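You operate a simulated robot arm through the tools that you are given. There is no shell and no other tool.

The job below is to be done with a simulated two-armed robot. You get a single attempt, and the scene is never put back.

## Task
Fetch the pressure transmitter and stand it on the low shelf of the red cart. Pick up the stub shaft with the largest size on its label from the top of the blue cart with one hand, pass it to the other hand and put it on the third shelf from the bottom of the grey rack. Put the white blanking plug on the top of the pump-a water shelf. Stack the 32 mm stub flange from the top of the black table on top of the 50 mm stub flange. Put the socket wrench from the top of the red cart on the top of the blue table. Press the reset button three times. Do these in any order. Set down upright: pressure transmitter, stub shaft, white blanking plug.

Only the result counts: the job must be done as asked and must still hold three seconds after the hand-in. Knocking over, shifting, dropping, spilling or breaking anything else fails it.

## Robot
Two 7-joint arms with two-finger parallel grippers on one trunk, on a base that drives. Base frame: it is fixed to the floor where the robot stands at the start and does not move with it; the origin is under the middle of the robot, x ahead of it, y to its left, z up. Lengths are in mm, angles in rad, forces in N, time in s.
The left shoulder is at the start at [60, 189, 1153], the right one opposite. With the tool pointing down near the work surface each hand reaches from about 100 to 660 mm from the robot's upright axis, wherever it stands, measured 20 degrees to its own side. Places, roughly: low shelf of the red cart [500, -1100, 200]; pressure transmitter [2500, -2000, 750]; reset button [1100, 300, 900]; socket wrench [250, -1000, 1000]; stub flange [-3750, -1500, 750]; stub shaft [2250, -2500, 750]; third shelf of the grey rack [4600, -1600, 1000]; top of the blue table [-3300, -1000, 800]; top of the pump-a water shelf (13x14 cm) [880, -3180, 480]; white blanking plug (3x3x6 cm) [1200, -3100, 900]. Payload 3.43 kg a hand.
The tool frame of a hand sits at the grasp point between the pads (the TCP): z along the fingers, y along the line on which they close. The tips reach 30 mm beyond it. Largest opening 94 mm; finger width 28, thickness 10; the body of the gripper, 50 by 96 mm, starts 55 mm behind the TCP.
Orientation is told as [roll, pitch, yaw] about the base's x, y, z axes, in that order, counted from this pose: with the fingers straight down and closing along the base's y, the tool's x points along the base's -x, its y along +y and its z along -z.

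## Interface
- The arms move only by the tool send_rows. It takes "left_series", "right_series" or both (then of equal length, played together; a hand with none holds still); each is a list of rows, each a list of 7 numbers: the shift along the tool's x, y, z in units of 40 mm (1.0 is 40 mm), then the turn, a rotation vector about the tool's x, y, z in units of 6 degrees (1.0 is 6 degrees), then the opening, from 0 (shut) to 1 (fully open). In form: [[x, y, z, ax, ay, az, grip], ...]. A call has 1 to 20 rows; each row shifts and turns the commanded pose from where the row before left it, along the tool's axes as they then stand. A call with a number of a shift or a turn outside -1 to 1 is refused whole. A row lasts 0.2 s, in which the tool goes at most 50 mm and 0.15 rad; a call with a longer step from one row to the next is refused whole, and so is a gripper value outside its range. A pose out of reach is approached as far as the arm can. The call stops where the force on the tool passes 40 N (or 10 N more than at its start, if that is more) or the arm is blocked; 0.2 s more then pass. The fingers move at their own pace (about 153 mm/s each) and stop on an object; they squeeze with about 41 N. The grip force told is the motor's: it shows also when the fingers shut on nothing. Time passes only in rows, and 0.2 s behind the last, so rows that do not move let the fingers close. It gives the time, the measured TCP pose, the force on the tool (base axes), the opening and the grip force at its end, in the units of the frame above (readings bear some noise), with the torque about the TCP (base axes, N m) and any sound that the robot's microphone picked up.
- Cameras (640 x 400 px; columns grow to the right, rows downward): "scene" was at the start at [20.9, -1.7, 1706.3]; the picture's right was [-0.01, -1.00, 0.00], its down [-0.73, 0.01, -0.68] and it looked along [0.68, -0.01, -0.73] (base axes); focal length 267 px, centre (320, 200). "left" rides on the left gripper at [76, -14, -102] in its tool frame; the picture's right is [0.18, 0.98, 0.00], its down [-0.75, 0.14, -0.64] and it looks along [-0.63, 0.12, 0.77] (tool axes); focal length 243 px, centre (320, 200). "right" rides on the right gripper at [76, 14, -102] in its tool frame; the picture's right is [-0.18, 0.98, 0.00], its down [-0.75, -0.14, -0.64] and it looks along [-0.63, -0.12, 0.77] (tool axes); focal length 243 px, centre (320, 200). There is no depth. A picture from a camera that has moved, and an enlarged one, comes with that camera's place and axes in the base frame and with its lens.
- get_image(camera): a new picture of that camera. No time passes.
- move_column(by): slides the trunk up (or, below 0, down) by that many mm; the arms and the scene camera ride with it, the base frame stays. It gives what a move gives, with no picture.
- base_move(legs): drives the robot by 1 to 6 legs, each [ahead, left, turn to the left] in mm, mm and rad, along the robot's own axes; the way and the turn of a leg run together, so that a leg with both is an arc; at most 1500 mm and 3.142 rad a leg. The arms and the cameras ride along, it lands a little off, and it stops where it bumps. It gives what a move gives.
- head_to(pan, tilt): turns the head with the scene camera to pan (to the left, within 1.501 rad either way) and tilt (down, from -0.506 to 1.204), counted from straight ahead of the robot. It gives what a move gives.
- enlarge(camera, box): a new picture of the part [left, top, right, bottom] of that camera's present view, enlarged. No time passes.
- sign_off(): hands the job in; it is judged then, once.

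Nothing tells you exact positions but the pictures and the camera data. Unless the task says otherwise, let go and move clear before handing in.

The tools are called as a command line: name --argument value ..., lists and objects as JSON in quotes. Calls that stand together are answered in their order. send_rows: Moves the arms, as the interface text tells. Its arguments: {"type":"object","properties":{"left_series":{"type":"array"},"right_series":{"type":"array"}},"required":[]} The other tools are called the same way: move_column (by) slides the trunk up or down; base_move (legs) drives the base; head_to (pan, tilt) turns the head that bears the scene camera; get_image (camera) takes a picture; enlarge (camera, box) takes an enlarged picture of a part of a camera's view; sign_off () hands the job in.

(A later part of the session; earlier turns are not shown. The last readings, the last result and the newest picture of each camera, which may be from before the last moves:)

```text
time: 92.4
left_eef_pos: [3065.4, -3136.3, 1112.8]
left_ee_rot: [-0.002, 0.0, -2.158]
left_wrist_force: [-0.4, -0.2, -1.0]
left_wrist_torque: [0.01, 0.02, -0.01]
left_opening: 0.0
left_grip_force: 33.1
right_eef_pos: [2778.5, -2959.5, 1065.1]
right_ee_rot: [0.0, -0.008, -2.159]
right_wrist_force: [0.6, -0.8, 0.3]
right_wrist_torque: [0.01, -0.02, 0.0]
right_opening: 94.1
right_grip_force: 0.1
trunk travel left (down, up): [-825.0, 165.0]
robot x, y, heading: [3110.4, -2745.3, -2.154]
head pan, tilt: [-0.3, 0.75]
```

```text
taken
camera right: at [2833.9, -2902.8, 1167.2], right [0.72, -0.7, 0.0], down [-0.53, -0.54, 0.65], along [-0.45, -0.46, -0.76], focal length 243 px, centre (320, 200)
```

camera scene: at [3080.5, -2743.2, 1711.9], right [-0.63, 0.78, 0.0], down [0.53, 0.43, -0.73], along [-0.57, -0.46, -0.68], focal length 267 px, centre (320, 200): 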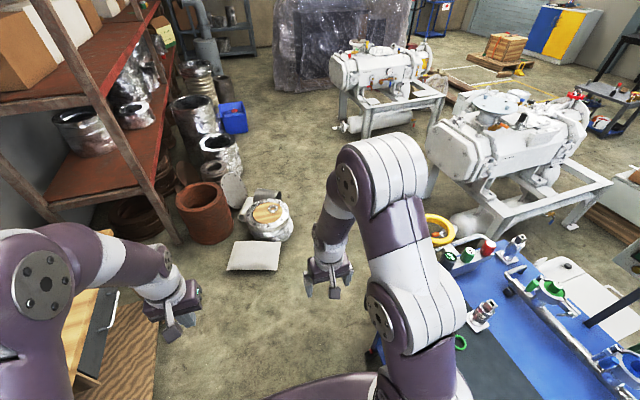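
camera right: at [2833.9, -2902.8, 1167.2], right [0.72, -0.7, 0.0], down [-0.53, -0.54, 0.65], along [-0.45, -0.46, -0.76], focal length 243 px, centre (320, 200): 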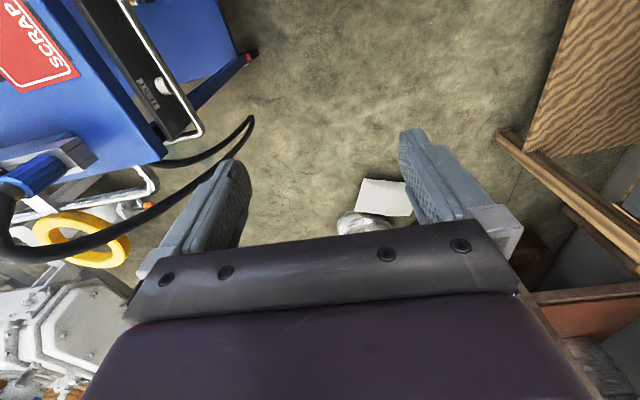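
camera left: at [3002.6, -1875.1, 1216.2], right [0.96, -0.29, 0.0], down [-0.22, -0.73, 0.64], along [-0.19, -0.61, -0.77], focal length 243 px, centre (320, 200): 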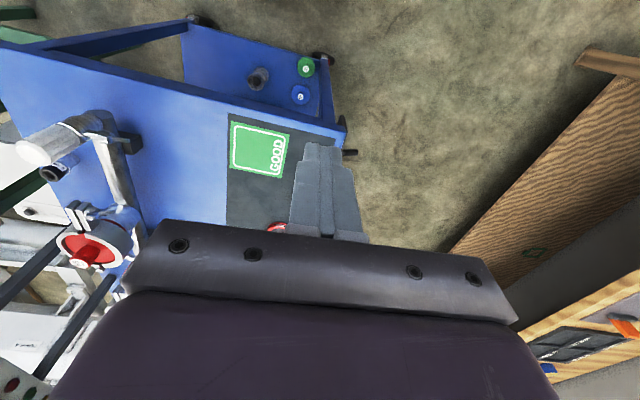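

The cart's far end has a protruding handle with a yellow ring and a hose, but there's free floor beyond. I'll raise the column for hand clearance, drive past the end, and turn back to face the cart.

move_column --by 160

base_move --legs '[[960, 0, 0], [0, 0, -3.117]]'

head_to --pan 0.3 --tilt 0.7

get_image --camera "scene"

```text
time: 94.3
left_eef_pos: [3065.2, -3136.6, 1273.6]
left_ee_rot: [0.0, -0.002, -2.16]
left_wrist_force: [0.8, 0.1, -0.5]
left_wrist_torque: [0.03, 0.0, -0.02]
left_opening: 0.0
left_grip_force: 33.1
right_eef_pos: [2779.3, -2959.4, 1226.2]
right_ee_rot: [0.0, -0.01, -2.159]
right_wrist_force: [0.5, 0.0, -0.2]
right_wrist_torque: [0.02, -0.01, 0.01]
right_opening: 93.8
right_grip_force: 0.1
trunk travel left (down, up): [-985.0, 5.0]
robot x, y, heading: [3112.1, -2739.8, -2.155]
head pan, tilt: [-0.3, 0.75]
```

```text
time: 99.1
left_eef_pos: [2584.8, -3867.3, 1274.5]
left_ee_rot: [0.0, -0.002, -2.195]
left_wrist_force: [0.2, 0.2, -0.7]
left_wrist_torque: [-0.05, 0.03, 0.0]
left_opening: 0.1
left_grip_force: 32.6
right_eef_pos: [2304.5, -3681.8, 1226.6]
right_ee_rot: [-0.001, -0.01, -2.192]
right_wrist_force: [0.0, 0.0, 0.3]
right_wrist_torque: [-0.02, 0.01, 0.0]
right_opening: 94.2
right_grip_force: 0.2
trunk travel left (down, up): [-985.0, 5.0]
robot x, y, heading: [2640.7, -3475.9, -2.196]
head pan, tilt: [-0.3, 0.75]
stopped in leg 1: the robot was blocked; the commanded pose is now the measured one
```

```text
time: 100.1
left_eef_pos: [2582.5, -3869.6, 1272.4]
left_ee_rot: [-0.001, 0.0, -2.195]
left_wrist_force: [1.0, -0.1, -0.3]
left_wrist_torque: [-0.02, -0.02, 0.02]
left_opening: 0.3
left_grip_force: 33.1
right_eef_pos: [2303.6, -3683.7, 1225.9]
right_ee_rot: [0.002, -0.008, -2.194]
right_wrist_force: [0.8, 0.4, 0.0]
right_wrist_torque: [0.03, 0.0, -0.02]
right_opening: 94.0
right_grip_force: 0.0
trunk travel left (down, up): [-985.0, 5.0]
robot x, y, heading: [2643.6, -3475.6, -2.2]
head pan, tilt: [0.3, 0.7]
```

```text
taken
camera scene: at [2649.8, -3508.7, 1876.1], right [-0.95, 0.32, 0.0], down [0.2, 0.61, -0.76], along [-0.24, -0.72, -0.64], focal length 267 px, centre (320, 200)
```

scene: 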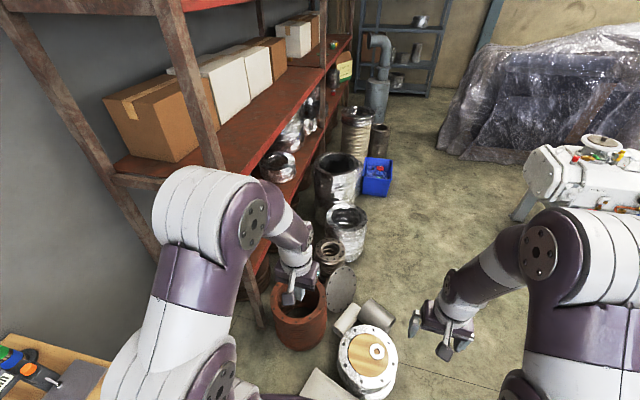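

The robot was blocked at (2643, -3476), earlier than I expected. I'll look down and with the hand cameras to find what it touches.

head_to --pan 0.0 --tilt 1.2

get_image --camera "scene"

get_image --camera "left"

get_image --camera "right"

head_to --pan 1.3 --tilt 0.9

get_image --camera "scene"

head_to --pan -1.5 --tilt 1.0

get_image --camera "scene"

```text
time: 101.0
left_eef_pos: [2582.8, -3868.4, 1272.1]
left_ee_rot: [0.002, -0.003, -2.194]
left_wrist_force: [0.2, 0.1, 0.5]
left_wrist_torque: [0.0, 0.04, -0.03]
left_opening: 0.2
left_grip_force: 33.1
right_eef_pos: [2302.8, -3683.4, 1225.2]
right_ee_rot: [-0.001, -0.007, -2.193]
right_wrist_force: [-0.2, -0.6, -0.2]
right_wrist_torque: [-0.03, 0.0, -0.05]
right_opening: 94.2
right_grip_force: 0.0
trunk travel left (down, up): [-985.0, 5.0]
robot x, y, heading: [2640.7, -3474.7, -2.197]
head pan, tilt: [0.0, 1.201]
```

```text
taken
camera scene: at [2645.1, -3472.6, 1840.2], right [-0.81, 0.58, 0.0], down [0.54, 0.76, -0.36], along [-0.21, -0.3, -0.93], focal length 267 px, centre (320, 200)
```

scene: 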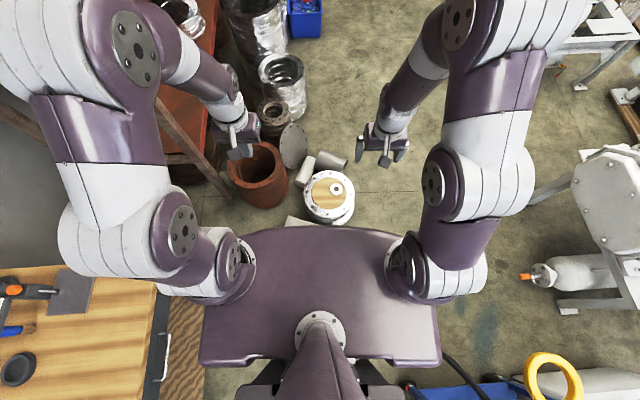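

```text
taken
camera left: at [2616.2, -3799.0, 1376.3], right [0.91, -0.42, 0.0], down [-0.32, -0.69, 0.64], along [-0.27, -0.58, -0.77], focal length 243 px, centre (320, 200)
```

left: 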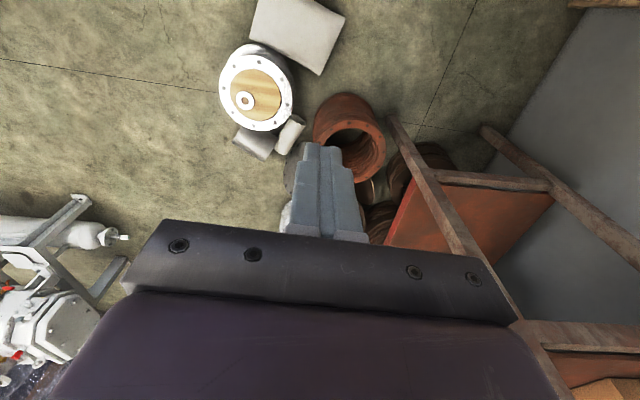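

```text
taken
camera right: at [2359.6, -3628.2, 1327.4], right [0.69, -0.72, 0.0], down [-0.55, -0.53, 0.65], along [-0.47, -0.45, -0.76], focal length 243 px, centre (320, 200)
```

right: 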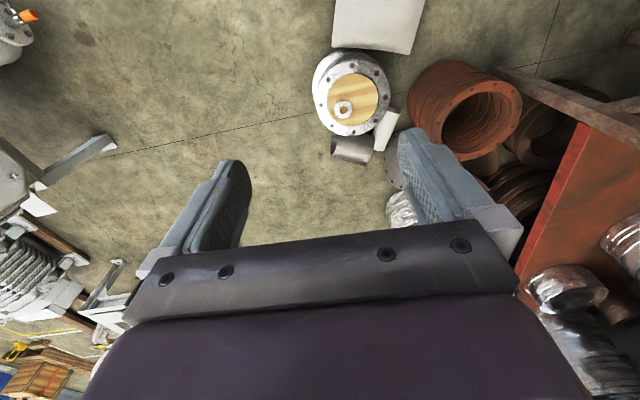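

```text
time: 102.5
left_eef_pos: [2582.5, -3870.3, 1272.4]
left_ee_rot: [0.0, 0.001, -2.194]
left_wrist_force: [-0.3, 0.0, -0.3]
left_wrist_torque: [-0.02, -0.02, 0.0]
left_opening: 0.2
left_grip_force: 32.7
right_eef_pos: [2304.1, -3683.6, 1224.6]
right_ee_rot: [0.0, -0.009, -2.195]
right_wrist_force: [0.2, 0.0, 0.1]
right_wrist_torque: [0.0, 0.0, -0.05]
right_opening: 94.0
right_grip_force: 0.0
trunk travel left (down, up): [-985.0, 5.0]
robot x, y, heading: [2642.3, -3474.0, -2.193]
head pan, tilt: [1.3, 0.901]
```

```text
taken
camera scene: at [2724.7, -3486.3, 1860.0], right [-0.78, -0.63, 0.0], down [-0.49, 0.61, -0.62], along [0.39, -0.48, -0.78], focal length 267 px, centre (320, 200)
```

scene: 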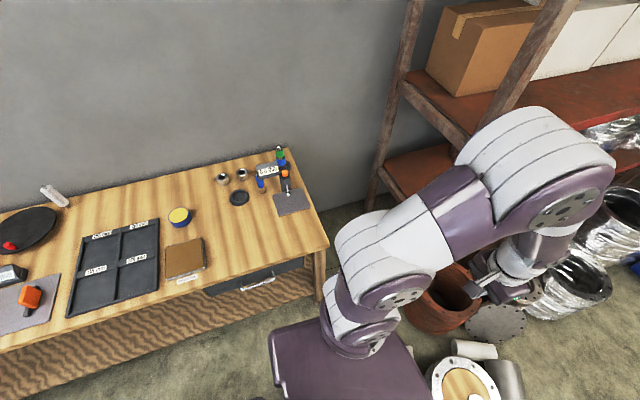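

```text
time: 105.0
left_eef_pos: [2582.5, -3870.1, 1273.8]
left_ee_rot: [0.001, 0.001, -2.193]
left_wrist_force: [0.5, 0.3, 0.1]
left_wrist_torque: [0.0, 0.03, 0.02]
left_opening: 0.0
left_grip_force: 33.6
right_eef_pos: [2302.7, -3682.6, 1225.2]
right_ee_rot: [0.0, -0.009, -2.194]
right_wrist_force: [-0.7, -0.4, -0.2]
right_wrist_torque: [0.01, 0.03, -0.04]
right_opening: 94.1
right_grip_force: 0.1
trunk travel left (down, up): [-985.0, 5.0]
robot x, y, heading: [2642.1, -3476.2, -2.194]
head pan, tilt: [-1.499, 1.0]
```

```text
taken
camera scene: at [2618.1, -3390.9, 1852.8], right [0.52, 0.85, 0.0], down [0.72, -0.44, -0.54], along [-0.46, 0.28, -0.84], focal length 267 px, centre (320, 200)
```

scene: 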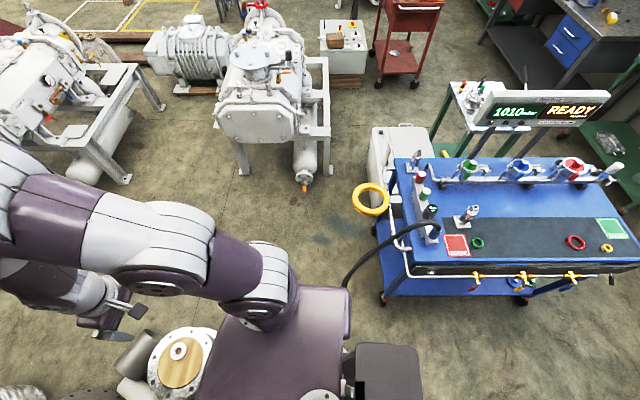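

The base's front right most likely touched the corner of the sack on the floor; the sack's corners still measure in place. Before moving on, I'll try reading the second shaft's label from here.

enlarge --camera "scene" --box '[390, 150, 454, 190]'

enlarge --camera "scene" --box '[330, 150, 490, 320]'

```text
10.00 times, centred on (422, 170) of scene
camera zoom: at [2618.1, -3390.9, 1852.8], right [0.52, 0.85, 0.0], down [0.72, -0.44, -0.54], along [-0.46, 0.28, -0.84], focal length 2674 px, centre (-700, 500)
```

zoom: 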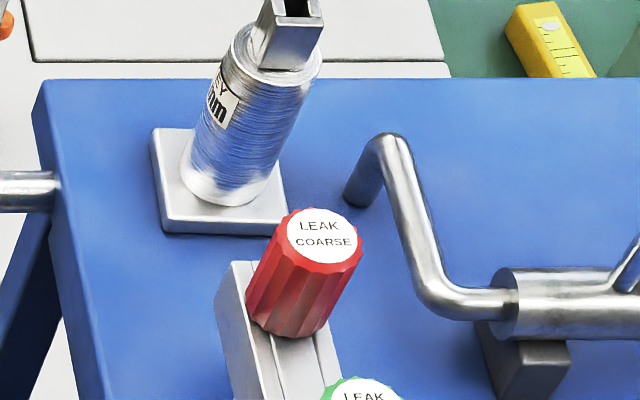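

```text
2.35 times, centred on (410, 235) of scene
camera zoom: at [2618.1, -3390.9, 1852.8], right [0.52, 0.85, 0.0], down [0.72, -0.44, -0.54], along [-0.46, 0.28, -0.84], focal length 629 px, centre (108, 118)
```

zoom: 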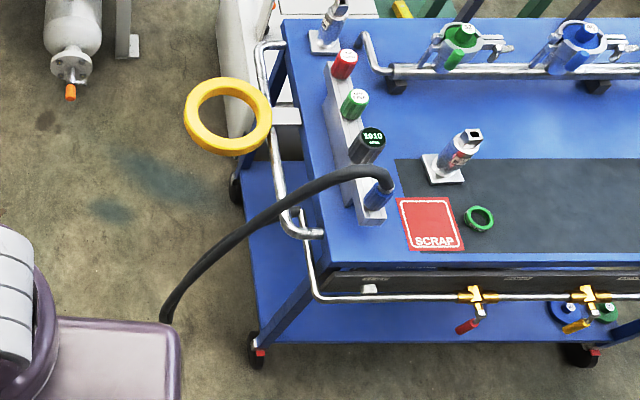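

I can see only part of the second label. I'll back out, turn, and then drive diagonally between the hose and the sack.

base_move --legs '[[-240, 0, 0], [0, 0, -0.771]]'

head_to --pan -0.3 --tilt 0.9

get_image --camera "scene"

get_image --camera "left"

get_image --camera "right"

```text
time: 108.8
left_eef_pos: [2468.7, -3518.6, 1272.6]
left_ee_rot: [0.0, -0.002, -2.961]
left_wrist_force: [0.3, 0.1, -0.4]
left_wrist_torque: [-0.01, -0.01, -0.01]
left_opening: 0.2
left_grip_force: 32.6
right_eef_pos: [2397.3, -3189.5, 1224.3]
right_ee_rot: [0.0, -0.008, -2.961]
right_wrist_force: [-0.1, -0.4, 0.7]
right_wrist_torque: [0.01, -0.03, 0.01]
right_opening: 94.3
right_grip_force: 0.1
trunk travel left (down, up): [-985.0, 5.0]
robot x, y, heading: [2782.8, -3276.3, -2.962]
head pan, tilt: [-1.499, 1.0]
```

```text
time: 110.2
left_eef_pos: [2468.5, -3517.7, 1272.8]
left_ee_rot: [-0.001, 0.0, -2.96]
left_wrist_force: [0.1, 0.5, 0.0]
left_wrist_torque: [0.0, -0.07, -0.02]
left_opening: 0.1
left_grip_force: 32.8
right_eef_pos: [2396.9, -3190.1, 1225.0]
right_ee_rot: [0.0, -0.008, -2.96]
right_wrist_force: [0.3, -0.3, 0.6]
right_wrist_torque: [0.04, 0.01, 0.01]
right_opening: 94.2
right_grip_force: 0.0
trunk travel left (down, up): [-985.0, 5.0]
robot x, y, heading: [2782.9, -3274.6, -2.96]
head pan, tilt: [-0.3, 0.901]
```

```text
taken
camera scene: at [2769.7, -3255.5, 1860.0], right [0.12, 0.99, 0.0], down [0.78, -0.09, -0.62], along [-0.62, 0.07, -0.78], focal length 267 px, centre (320, 200)
```

scene: 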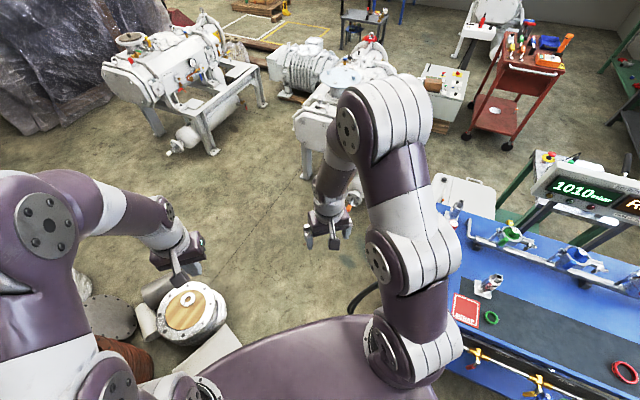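

```text
taken
camera left: at [2541.7, -3489.9, 1376.3], right [0.36, -0.93, 0.0], down [-0.72, -0.27, 0.64], along [-0.6, -0.23, -0.77], focal length 243 px, centre (320, 200)
```

left: 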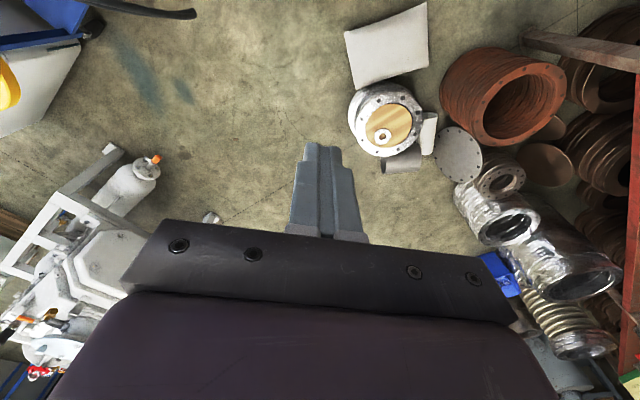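

```text
taken
camera right: at [2475.1, -3189.2, 1327.3], right [0.0, -1.0, 0.0], down [-0.76, 0.0, 0.65], along [-0.65, 0.0, -0.76], focal length 243 px, centre (320, 200)
```

right: 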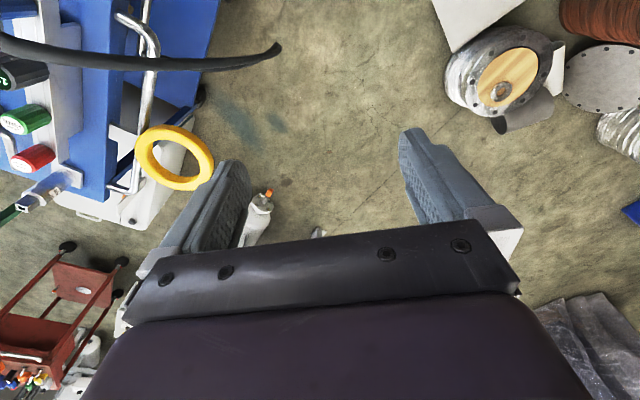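

The gap between the hanging hose tip (484, 1169 in cart coordinates) and the sack corner (944, 1599) is about 630 mm, and my heading runs through the middle of it. I'll drive 760 mm ahead.

base_move --legs '[[760, 0, 0]]'

head_to --pan -1.4 --tilt 0.7

get_image --camera "scene"

```text
time: 114.5
left_eef_pos: [1682.1, -3653.4, 1273.8]
left_ee_rot: [-0.001, -0.002, -2.971]
left_wrist_force: [0.1, 0.1, 0.0]
left_wrist_torque: [-0.01, 0.07, 0.02]
left_opening: 0.0
left_grip_force: 32.8
right_eef_pos: [1613.4, -3325.3, 1225.8]
right_ee_rot: [0.0, -0.012, -2.971]
right_wrist_force: [0.1, -0.3, 0.1]
right_wrist_torque: [0.0, 0.02, -0.02]
right_opening: 94.1
right_grip_force: 0.0
trunk travel left (down, up): [-985.0, 5.0]
robot x, y, heading: [2001.5, -3413.7, -2.972]
head pan, tilt: [-0.3, 0.901]
```

```text
time: 115.8
left_eef_pos: [1680.4, -3654.8, 1273.1]
left_ee_rot: [0.001, -0.002, -2.971]
left_wrist_force: [0.3, 0.3, 0.1]
left_wrist_torque: [-0.02, -0.01, 0.02]
left_opening: 0.3
left_grip_force: 32.9
right_eef_pos: [1612.9, -3326.0, 1226.1]
right_ee_rot: [-0.001, -0.009, -2.971]
right_wrist_force: [0.3, 0.1, 0.0]
right_wrist_torque: [-0.02, 0.02, 0.02]
right_opening: 94.0
right_grip_force: 0.1
trunk travel left (down, up): [-985.0, 5.0]
robot x, y, heading: [2000.4, -3415.8, -2.967]
head pan, tilt: [-1.4, 0.7]
```

```text
taken
camera scene: at [2030.9, -3324.9, 1876.2], right [0.94, 0.34, 0.0], down [0.22, -0.61, -0.76], along [-0.26, 0.72, -0.64], focal length 267 px, centre (320, 200)
```

scene: 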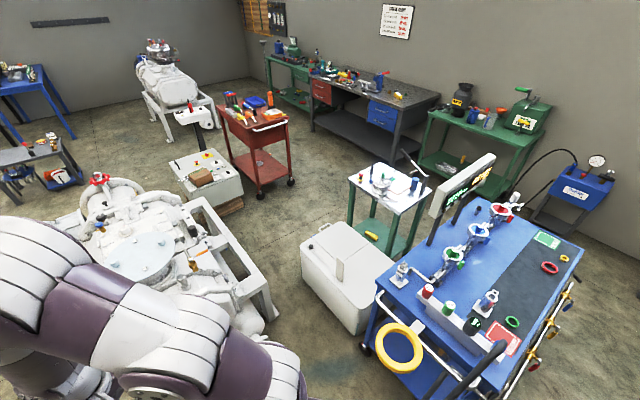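

enlarge --camera "scene" --box '[380, 250, 428, 300]'

enlarge --camera "scene" --box '[350, 240, 510, 380]'

```text
8.00 times, centred on (404, 275) of scene
camera zoom: at [2030.9, -3324.9, 1876.2], right [0.94, 0.34, 0.0], down [0.22, -0.61, -0.76], along [-0.26, 0.72, -0.64], focal length 2139 px, centre (-352, -400)
```

zoom: 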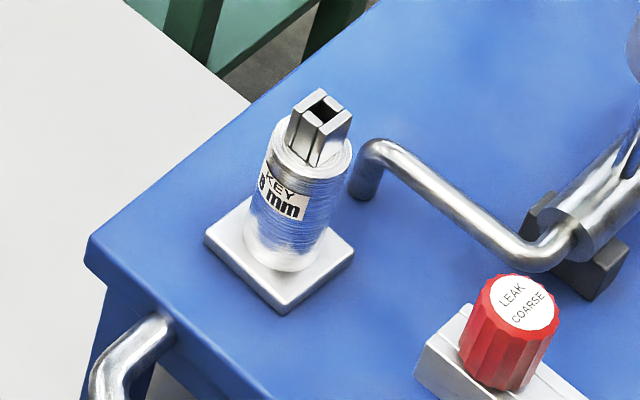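

```text
2.86 times, centred on (430, 310) of scene
camera zoom: at [2030.9, -3324.9, 1876.2], right [0.94, 0.34, 0.0], down [0.22, -0.61, -0.76], along [-0.26, 0.72, -0.64], focal length 764 px, centre (6, -114)
```

zoom: 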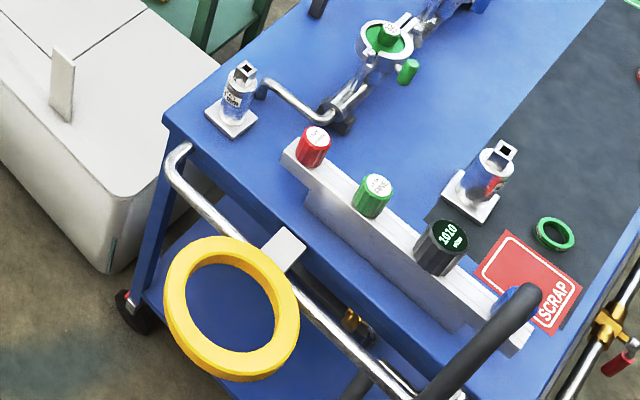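

The second label seems to read "KEY ?8 mm" or similar; I need a view from further left. I'll turn to face the cart's end and slide left.

base_move --legs '[[0, 0, -2.306], [0, 200, 0]]'

head_to --pan 0.1 --tilt 0.85

get_image --camera "scene"

get_image --camera "left"

```text
time: 122.8
left_eef_pos: [1855.5, -2915.0, 1274.1]
left_ee_rot: [0.005, -0.001, 1.035]
left_wrist_force: [0.6, 0.2, 0.4]
left_wrist_torque: [-0.01, 0.0, 0.02]
left_opening: 0.1
left_grip_force: 32.7
right_eef_pos: [2148.0, -3078.1, 1224.3]
right_ee_rot: [0.003, -0.009, 1.032]
right_wrist_force: [-0.5, 0.0, 0.0]
right_wrist_torque: [-0.01, 0.01, -0.03]
right_opening: 94.2
right_grip_force: 0.1
trunk travel left (down, up): [-985.0, 5.0]
robot x, y, heading: [1821.0, -3311.8, 1.035]
head pan, tilt: [-1.4, 0.7]
```

```text
time: 124.4
left_eef_pos: [1850.8, -2913.4, 1271.7]
left_ee_rot: [0.002, -0.002, 1.033]
left_wrist_force: [-0.1, -0.9, 0.5]
left_wrist_torque: [-0.03, -0.01, -0.01]
left_opening: 0.0
left_grip_force: 32.9
right_eef_pos: [2145.5, -3076.0, 1224.6]
right_ee_rot: [0.0, -0.008, 1.034]
right_wrist_force: [0.3, 0.2, -0.3]
right_wrist_torque: [0.01, 0.0, 0.0]
right_opening: 94.2
right_grip_force: 0.1
trunk travel left (down, up): [-985.0, 5.0]
robot x, y, heading: [1823.5, -3315.3, 1.031]
head pan, tilt: [0.099, 0.85]
```

```text
taken
camera scene: at [1829.5, -3292.4, 1863.9], right [0.91, -0.42, 0.0], down [-0.32, -0.68, -0.66], along [0.28, 0.6, -0.75], focal length 267 px, centre (320, 200)
```

scene: 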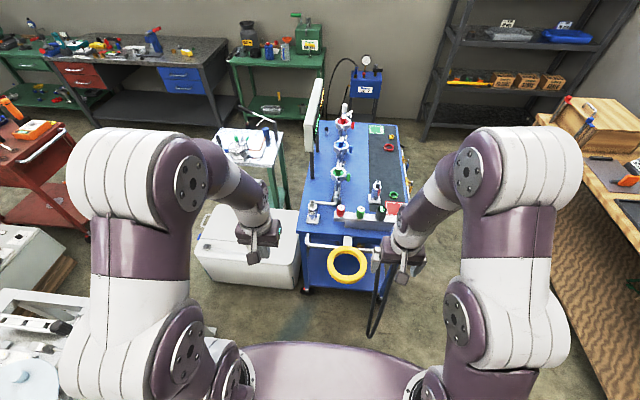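

```text
taken
camera left: at [1824.7, -2986.3, 1376.2], right [-0.94, 0.35, 0.0], down [0.26, 0.72, 0.64], along [0.22, 0.6, -0.77], focal length 243 px, centre (320, 200)
```

left: 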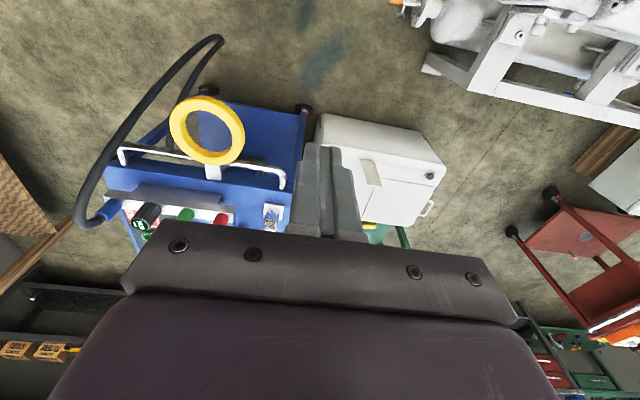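

enlarge --camera "scene" --box '[300, 190, 330, 225]'

enlarge --camera "left" --box '[200, 180, 310, 250]'

enlarge --camera "scene" --box '[290, 130, 420, 350]'

```text
11.43 times, centred on (315, 208) of scene
camera zoom: at [1829.5, -3292.4, 1863.9], right [0.91, -0.42, 0.0], down [-0.32, -0.68, -0.66], along [0.28, 0.6, -0.75], focal length 3056 px, centre (377, 114)
```

zoom: 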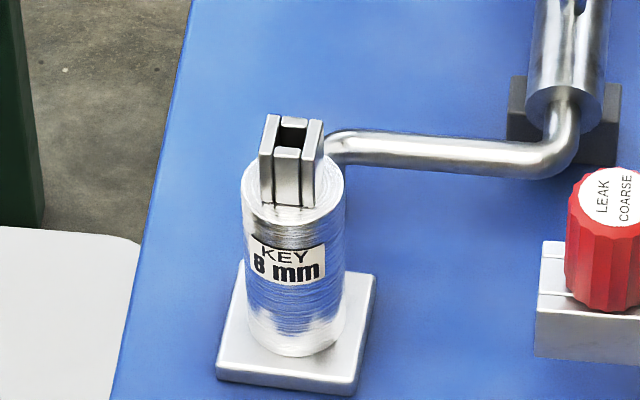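

```text
5.71 times, centred on (255, 215) of left
camera zoom: at [1824.7, -2986.3, 1376.2], right [-0.94, 0.35, 0.0], down [0.26, 0.72, 0.64], along [0.22, 0.6, -0.77], focal length 1386 px, centre (691, 114)
```

zoom: 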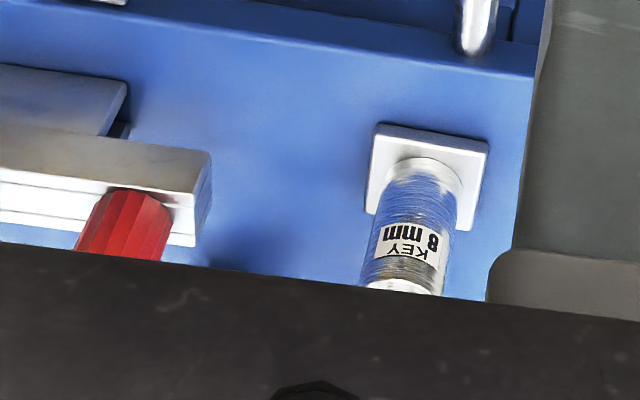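

```text
1.82 times, centred on (355, 240) of scene
camera zoom: at [1829.5, -3292.4, 1863.9], right [0.91, -0.42, 0.0], down [-0.32, -0.68, -0.66], along [0.28, 0.6, -0.75], focal length 486 px, centre (256, 127)
```

zoom: 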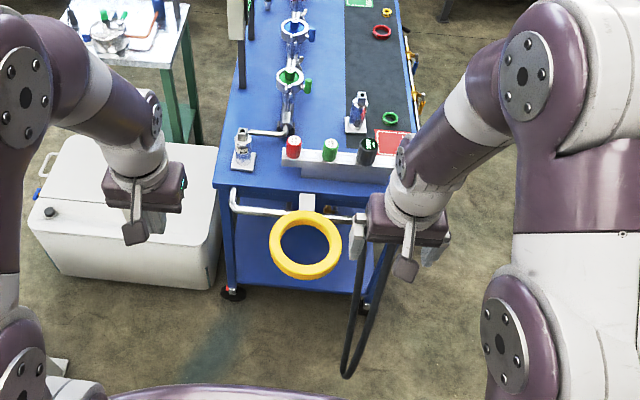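

The second shaft is "KEY 8 mm", so the 10 mm one in the middle of the cart is the target, and it is reached from the back side. Since I'm here beside pump A, I'll look at the white plug and water shelf first.

head_to --pan 1.3 --tilt 0.7

get_image --camera "scene"

head_to --pan 1.5 --tilt 0.4

get_image --camera "scene"

```text
time: 125.8
left_eef_pos: [1850.8, -2913.6, 1273.2]
left_ee_rot: [0.0, -0.001, 1.033]
left_wrist_force: [-1.1, 0.1, 0.4]
left_wrist_torque: [-0.02, 0.02, -0.01]
left_opening: 0.0
left_grip_force: 32.3
right_eef_pos: [2145.7, -3075.2, 1225.2]
right_ee_rot: [-0.002, -0.009, 1.033]
right_wrist_force: [0.5, -0.1, 0.3]
right_wrist_torque: [-0.01, -0.02, -0.01]
right_opening: 93.7
right_grip_force: 0.0
trunk travel left (down, up): [-985.0, 5.0]
robot x, y, heading: [1824.7, -3310.8, 1.037]
head pan, tilt: [1.3, 0.7]
```

```text
taken
camera scene: at [1738.1, -3302.0, 1876.2], right [0.72, 0.69, 0.0], down [0.44, -0.47, -0.76], along [-0.53, 0.55, -0.64], focal length 267 px, centre (320, 200)
```

scene: 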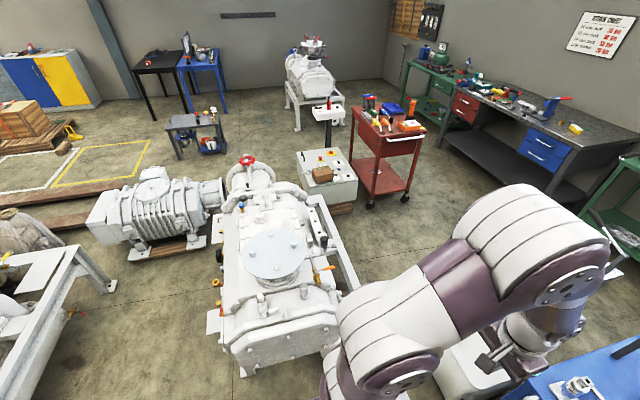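

```text
time: 126.6
left_eef_pos: [1851.1, -2914.2, 1273.4]
left_ee_rot: [0.0, -0.001, 1.034]
left_wrist_force: [-0.3, -0.4, 1.2]
left_wrist_torque: [0.03, 0.01, 0.0]
left_opening: 0.1
left_grip_force: 33.1
right_eef_pos: [2145.2, -3075.6, 1225.3]
right_ee_rot: [0.001, -0.007, 1.034]
right_wrist_force: [-0.3, 0.1, -0.4]
right_wrist_torque: [-0.02, 0.0, -0.03]
right_opening: 94.0
right_grip_force: 0.1
trunk travel left (down, up): [-985.0, 5.0]
robot x, y, heading: [1824.2, -3312.8, 1.034]
head pan, tilt: [1.499, 0.4]
```

```text
taken
camera scene: at [1720.8, -3310.4, 1903.0], right [0.57, 0.82, 0.0], down [0.32, -0.22, -0.92], along [-0.76, 0.53, -0.39], focal length 267 px, centre (320, 200)
```

scene: 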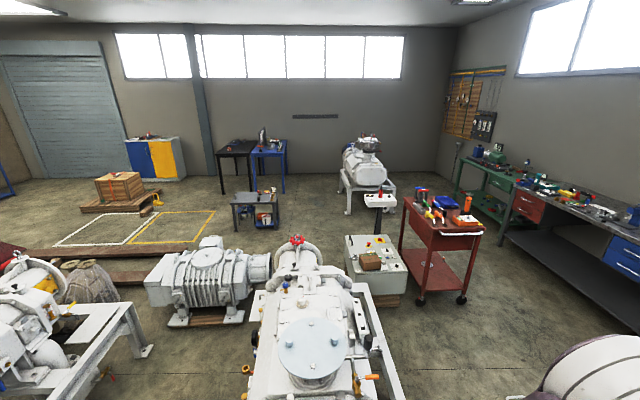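

The nearest machine is pump A. I'll turn to face it and look for the plug and the shelf.

base_move --legs '[[0, 0, 1.55]]'

head_to --pan 0.0 --tilt 0.7

get_image --camera "scene"

enlarge --camera "scene" --box '[200, 120, 440, 270]'

```text
time: 130.8
left_eef_pos: [1429.2, -3272.0, 1273.4]
left_ee_rot: [0.003, 0.001, 2.567]
left_wrist_force: [-0.1, 0.1, -0.4]
left_wrist_torque: [-0.03, 0.0, -0.06]
left_opening: 0.2
left_grip_force: 33.1
right_eef_pos: [1602.8, -2982.8, 1225.0]
right_ee_rot: [0.002, -0.009, 2.568]
right_wrist_force: [-0.3, -0.6, 0.3]
right_wrist_torque: [-0.02, 0.02, -0.02]
right_opening: 94.1
right_grip_force: 0.1
trunk travel left (down, up): [-985.0, 5.0]
robot x, y, heading: [1825.1, -3313.6, 2.564]
head pan, tilt: [1.499, 0.4]
```

```text
time: 132.3
left_eef_pos: [1430.1, -3271.4, 1273.6]
left_ee_rot: [0.0, 0.001, 2.565]
left_wrist_force: [0.5, -0.2, 0.0]
left_wrist_torque: [0.0, 0.04, 0.01]
left_opening: 0.0
left_grip_force: 33.1
right_eef_pos: [1601.1, -2983.9, 1226.1]
right_ee_rot: [-0.002, -0.009, 2.567]
right_wrist_force: [0.1, -1.6, 0.8]
right_wrist_torque: [0.01, -0.01, 0.02]
right_opening: 94.2
right_grip_force: 0.1
trunk travel left (down, up): [-985.0, 5.0]
robot x, y, heading: [1828.4, -3307.6, 2.566]
head pan, tilt: [0.0, 0.7]
```

```text
taken
camera scene: at [1806.2, -3298.4, 1876.2], right [0.54, 0.84, 0.0], down [0.54, -0.35, -0.77], along [-0.64, 0.42, -0.64], focal length 267 px, centre (320, 200)
```

scene: 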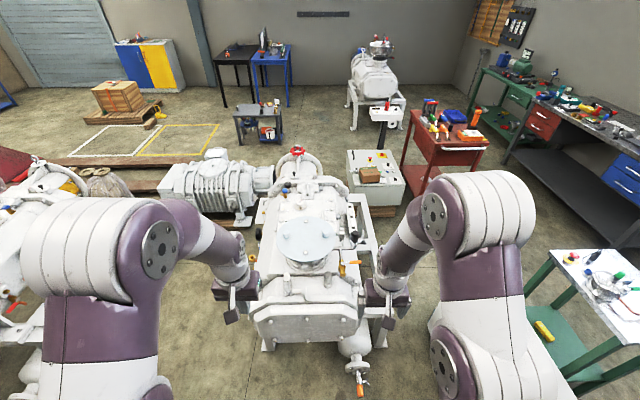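

```text
2.67 times, centred on (320, 195) of scene
camera zoom: at [1806.2, -3298.4, 1876.2], right [0.54, 0.84, 0.0], down [0.54, -0.35, -0.77], along [-0.64, 0.42, -0.64], focal length 713 px, centre (320, 213)
```

zoom: 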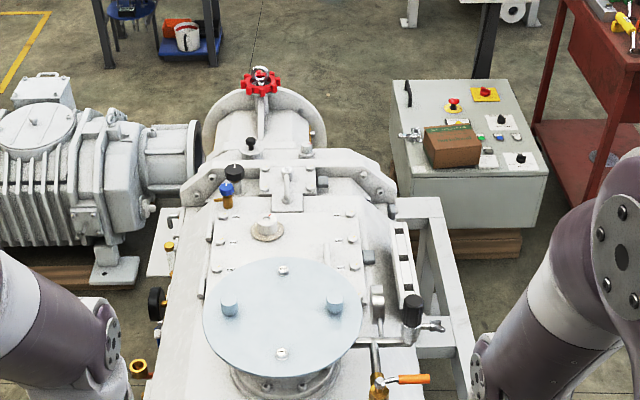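

The plug is white on a white pump, so I need a closer look at the pump's near-left side.

enlarge --camera "scene" --box '[200, 230, 320, 330]'

get_image --camera "left"

enlarge --camera "left" --box '[0, 120, 320, 320]'

```text
4.00 times, centred on (260, 280) of scene
camera zoom: at [1806.2, -3298.4, 1876.2], right [0.54, 0.84, 0.0], down [0.54, -0.35, -0.77], along [-0.64, 0.42, -0.64], focal length 1070 px, centre (560, -120)
```

zoom: 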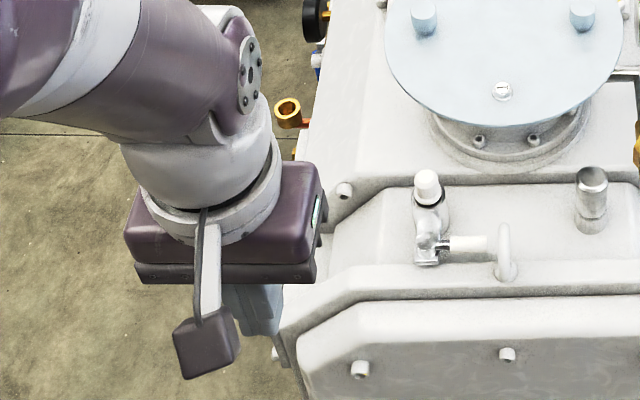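

```text
taken
camera left: at [1502.0, -3300.8, 1376.3], right [-0.38, -0.92, 0.0], down [-0.71, 0.29, 0.64], along [-0.59, 0.24, -0.77], focal length 243 px, centre (320, 200)
```

left: 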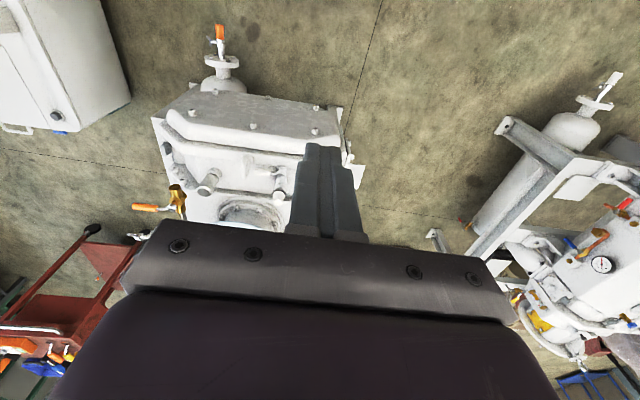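

```text
2.00 times, centred on (160, 220) of left
camera zoom: at [1502.0, -3300.8, 1376.3], right [-0.38, -0.92, 0.0], down [-0.71, 0.29, 0.64], along [-0.59, 0.24, -0.77], focal length 485 px, centre (640, 160)
```

zoom: 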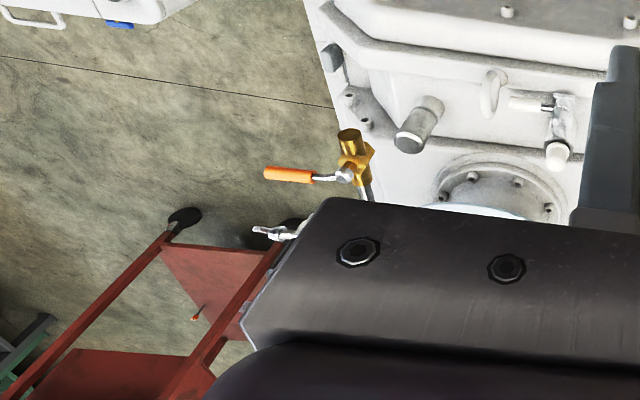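

There's a steel valve with white parts near (1200, -3060). I'll zoom further.

enlarge --camera "scene" --box '[294, 265, 334, 305]'

enlarge --camera "left" --box '[230, 150, 310, 215]'

get_image --camera "right"

```text
10.00 times, centred on (314, 285) of scene
camera zoom: at [1806.2, -3298.4, 1876.2], right [0.54, 0.84, 0.0], down [0.54, -0.35, -0.77], along [-0.64, 0.42, -0.64], focal length 2674 px, centre (380, -650)
```

zoom: 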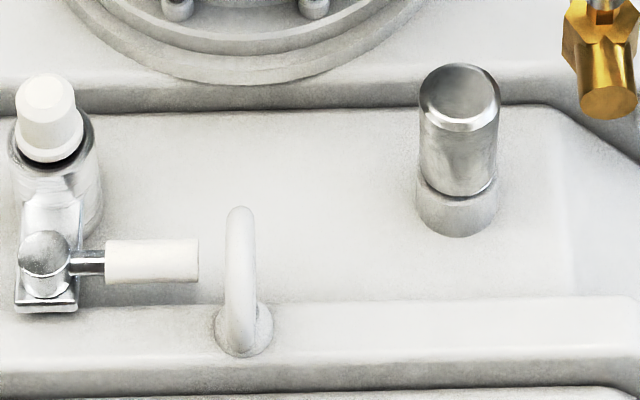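

```text
6.15 times, centred on (270, 182) of left
camera zoom: at [1502.0, -3300.8, 1376.3], right [-0.38, -0.92, 0.0], down [-0.71, 0.29, 0.64], along [-0.59, 0.24, -0.77], focal length 1493 px, centre (628, 308)
```

zoom: 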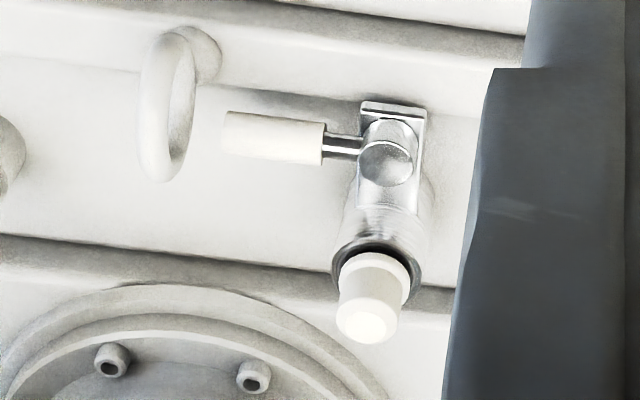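

```text
taken
camera right: at [1659.5, -3036.8, 1327.3], right [-0.69, -0.72, 0.0], down [-0.55, 0.53, 0.65], along [-0.47, 0.45, -0.76], focal length 243 px, centre (320, 200)
```

right: 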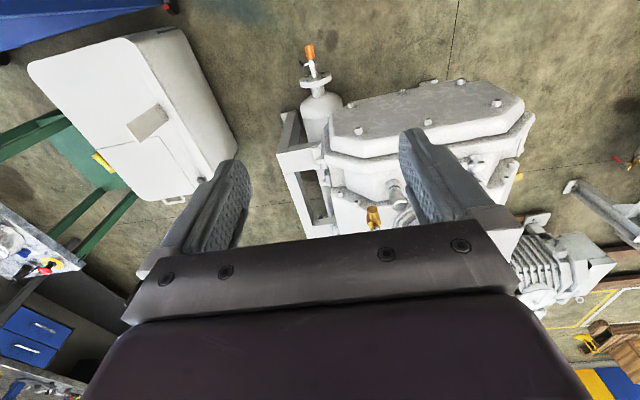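

The white plug sits in a quick coupling, with its top at about (1173, -3050, 904), next to a lever with a white handle. I'll drive 140 mm closer, lower the column, and inspect it with the left wrist camera.

base_move --legs '[[140, 0, 0]]'

move_column --by -160

get_image --camera "left"

enlarge --camera "left" --box '[240, 120, 400, 220]'

```text
time: 133.7
left_eef_pos: [1315.4, -3198.6, 1273.9]
left_ee_rot: [-0.001, -0.002, 2.569]
left_wrist_force: [0.0, 0.0, 0.6]
left_wrist_torque: [0.0, 0.03, 0.0]
left_opening: 0.1
left_grip_force: 33.4
right_eef_pos: [1487.2, -2910.5, 1226.8]
right_ee_rot: [0.0, -0.011, 2.569]
right_wrist_force: [-0.1, -1.1, -0.2]
right_wrist_torque: [0.0, -0.01, -0.03]
right_opening: 94.1
right_grip_force: 0.1
trunk travel left (down, up): [-985.0, 5.0]
robot x, y, heading: [1707.5, -3236.9, 2.569]
head pan, tilt: [0.0, 0.7]
```

```text
time: 135.5
left_eef_pos: [1312.9, -3197.6, 1113.5]
left_ee_rot: [0.001, -0.002, 2.57]
left_wrist_force: [-0.7, -0.7, -0.6]
left_wrist_torque: [0.0, -0.01, -0.04]
left_opening: 0.1
left_grip_force: 33.2
right_eef_pos: [1485.3, -2908.7, 1066.4]
right_ee_rot: [-0.001, -0.009, 2.571]
right_wrist_force: [0.2, 0.2, -0.3]
right_wrist_torque: [0.01, 0.04, -0.01]
right_opening: 94.0
right_grip_force: 0.0
trunk travel left (down, up): [-825.0, 165.0]
robot x, y, heading: [1708.9, -3234.4, 2.57]
head pan, tilt: [0.0, 0.7]
```

```text
taken
camera left: at [1385.4, -3226.6, 1216.4], right [-0.38, -0.93, 0.0], down [-0.71, 0.29, 0.64], along [-0.6, 0.24, -0.77], focal length 243 px, centre (320, 200)
```

left: 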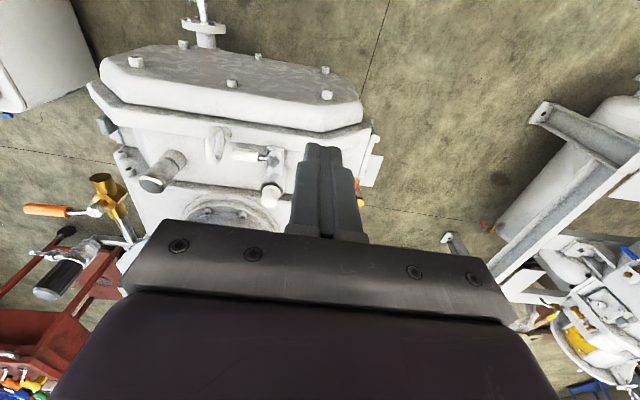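

```text
4.00 times, centred on (320, 170) of left
camera zoom: at [1385.4, -3226.6, 1216.4], right [-0.38, -0.93, 0.0], down [-0.71, 0.29, 0.64], along [-0.6, 0.24, -0.77], focal length 970 px, centre (320, 320)
```

zoom: 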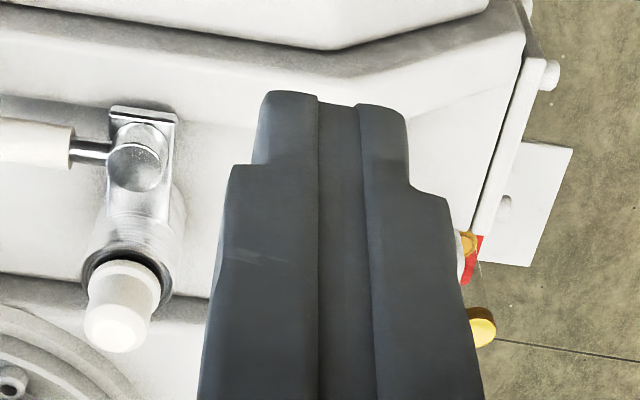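

The little white plate at the pump's side near (868, -3213, 480) is the water shelf. Now I'll bring the left hand, opened, above the plug.

send_rows --left_series '[[-0.989, -0.2435, 0, 0, 0, 0, 0.65], [-0.989, -0.2435, 0, 0, 0, 0, 0.65], [-0.989, -0.2435, 0, 0, 0, 0, 0.65], [-0.989, -0.2435, 0, 0, 0, 0, 0.65], [-0.989, -0.2435, 0, 0, 0, 0, 0.65], [0, 0, 1, 0, 0, 0, 0.65], [0, 0, 1, 0, 0, 0, 0.65], [0, 0, 1, 0, 0, 0, 0.65], [0, 0, 0.75, 0, 0, 0, 0.65], [0, 0, 0, 0, 0, 0, 0.65]]'

get_image --camera "left"

enlarge --camera "scene" --box '[220, 200, 380, 300]'

```text
time: 137.2
left_eef_pos: [1172.8, -3047.1, 1036.2]
left_ee_rot: [-0.002, -0.003, 2.566]
left_wrist_force: [3.9, -1.6, 3.2]
left_wrist_torque: [0.14, 0.24, -0.06]
left_opening: 61.4
left_grip_force: 0.1
right_eef_pos: [1487.3, -2910.3, 1066.3]
right_ee_rot: [0.001, -0.01, 2.572]
right_wrist_force: [0.2, -0.3, 0.4]
right_wrist_torque: [-0.03, 0.01, 0.02]
right_opening: 94.0
right_grip_force: 0.2
trunk travel left (down, up): [-825.0, 165.0]
robot x, y, heading: [1709.8, -3236.3, 2.567]
head pan, tilt: [0.0, 0.7]
stopped in row 8 (left hand): the force on the tool passed its limit at 98 N (the readings are from after the stop); the commanded pose is now the measured one
```

```text
taken
camera left: at [1245.1, -3077.2, 1139.1], right [-0.38, -0.93, 0.0], down [-0.71, 0.29, 0.64], along [-0.6, 0.24, -0.77], focal length 243 px, centre (320, 200)
```

left: 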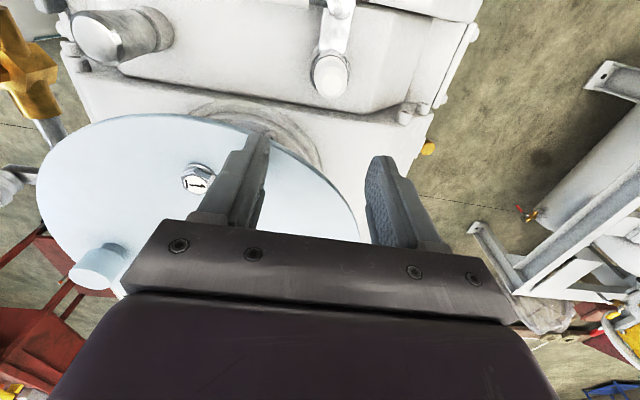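

```text
4.00 times, centred on (300, 250) of scene
camera zoom: at [1693.1, -3224.7, 1716.3], right [0.54, 0.84, 0.0], down [0.54, -0.35, -0.77], along [-0.64, 0.41, -0.64], focal length 1070 px, centre (400, 0)
```

zoom: 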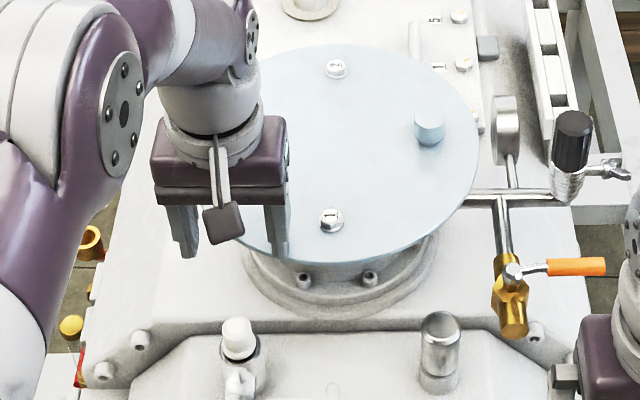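

The hand hit the edge of the large disc on top of the pump, which overhangs the plug at z ≈ 1005. I'll lift and pull back, then tilt the hand 30° so the fingers can come in under the disc's edge.

send_rows --left_series '[[0, 0, -1, 0, 0, 0, 0.65], [0, 0, -1, 0, 0, 0, 0.65], [1, 0, 0, 0, 0, 0, 0.65], [1, 0, 0, 0, 0, 0, 0.65], [0, 0, 0, 0, -1, 0, 0.65], [0, 0, 0, 0, -1, 0, 0.65], [0, 0, 0, 0, -1, 0, 0.65], [0, 0, 0, 0, -1, 0, 0.65], [0, 0, 0, 0, -1, 0, 0.65], [0, 0, 0, 0, 0, 0, 0.65]]'

get_image --camera "left"

enlarge --camera "scene" --box '[220, 200, 380, 300]'

```text
time: 139.4
left_eef_pos: [1236.7, -3088.9, 1114.0]
left_ee_rot: [-0.004, -0.527, 2.568]
left_wrist_force: [-1.4, 0.8, -0.6]
left_wrist_torque: [0.02, 0.01, 0.02]
left_opening: 61.1
left_grip_force: 0.1
right_eef_pos: [1484.3, -2908.4, 1064.4]
right_ee_rot: [0.001, -0.007, 2.569]
right_wrist_force: [0.5, -0.1, 0.0]
right_wrist_torque: [0.0, 0.03, 0.0]
right_opening: 93.8
right_grip_force: 0.1
trunk travel left (down, up): [-825.0, 165.0]
robot x, y, heading: [1711.2, -3237.6, 2.573]
head pan, tilt: [0.0, 0.7]
```

```text
taken
camera left: at [1344.0, -3141.2, 1165.4], right [-0.4, -0.91, -0.09], down [-0.35, 0.06, 0.93], along [-0.85, 0.41, -0.35], focal length 243 px, centre (320, 200)
```

left: 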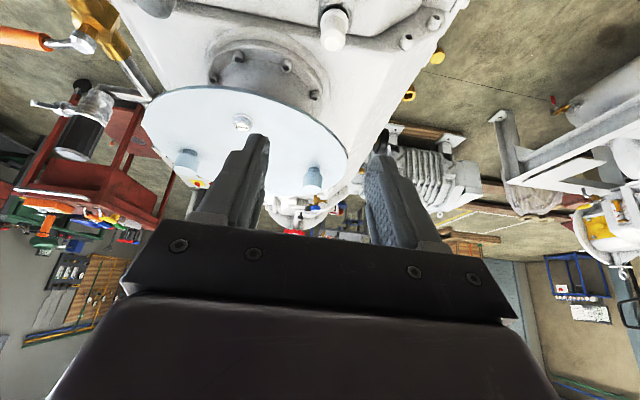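

```text
4.00 times, centred on (300, 250) of scene
camera zoom: at [1689.0, -3222.6, 1716.1], right [0.54, 0.84, 0.0], down [0.54, -0.35, -0.76], along [-0.64, 0.41, -0.64], focal length 1070 px, centre (400, 0)
```

zoom: 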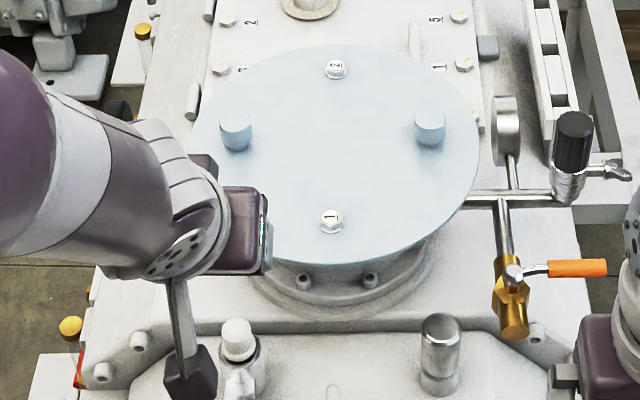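

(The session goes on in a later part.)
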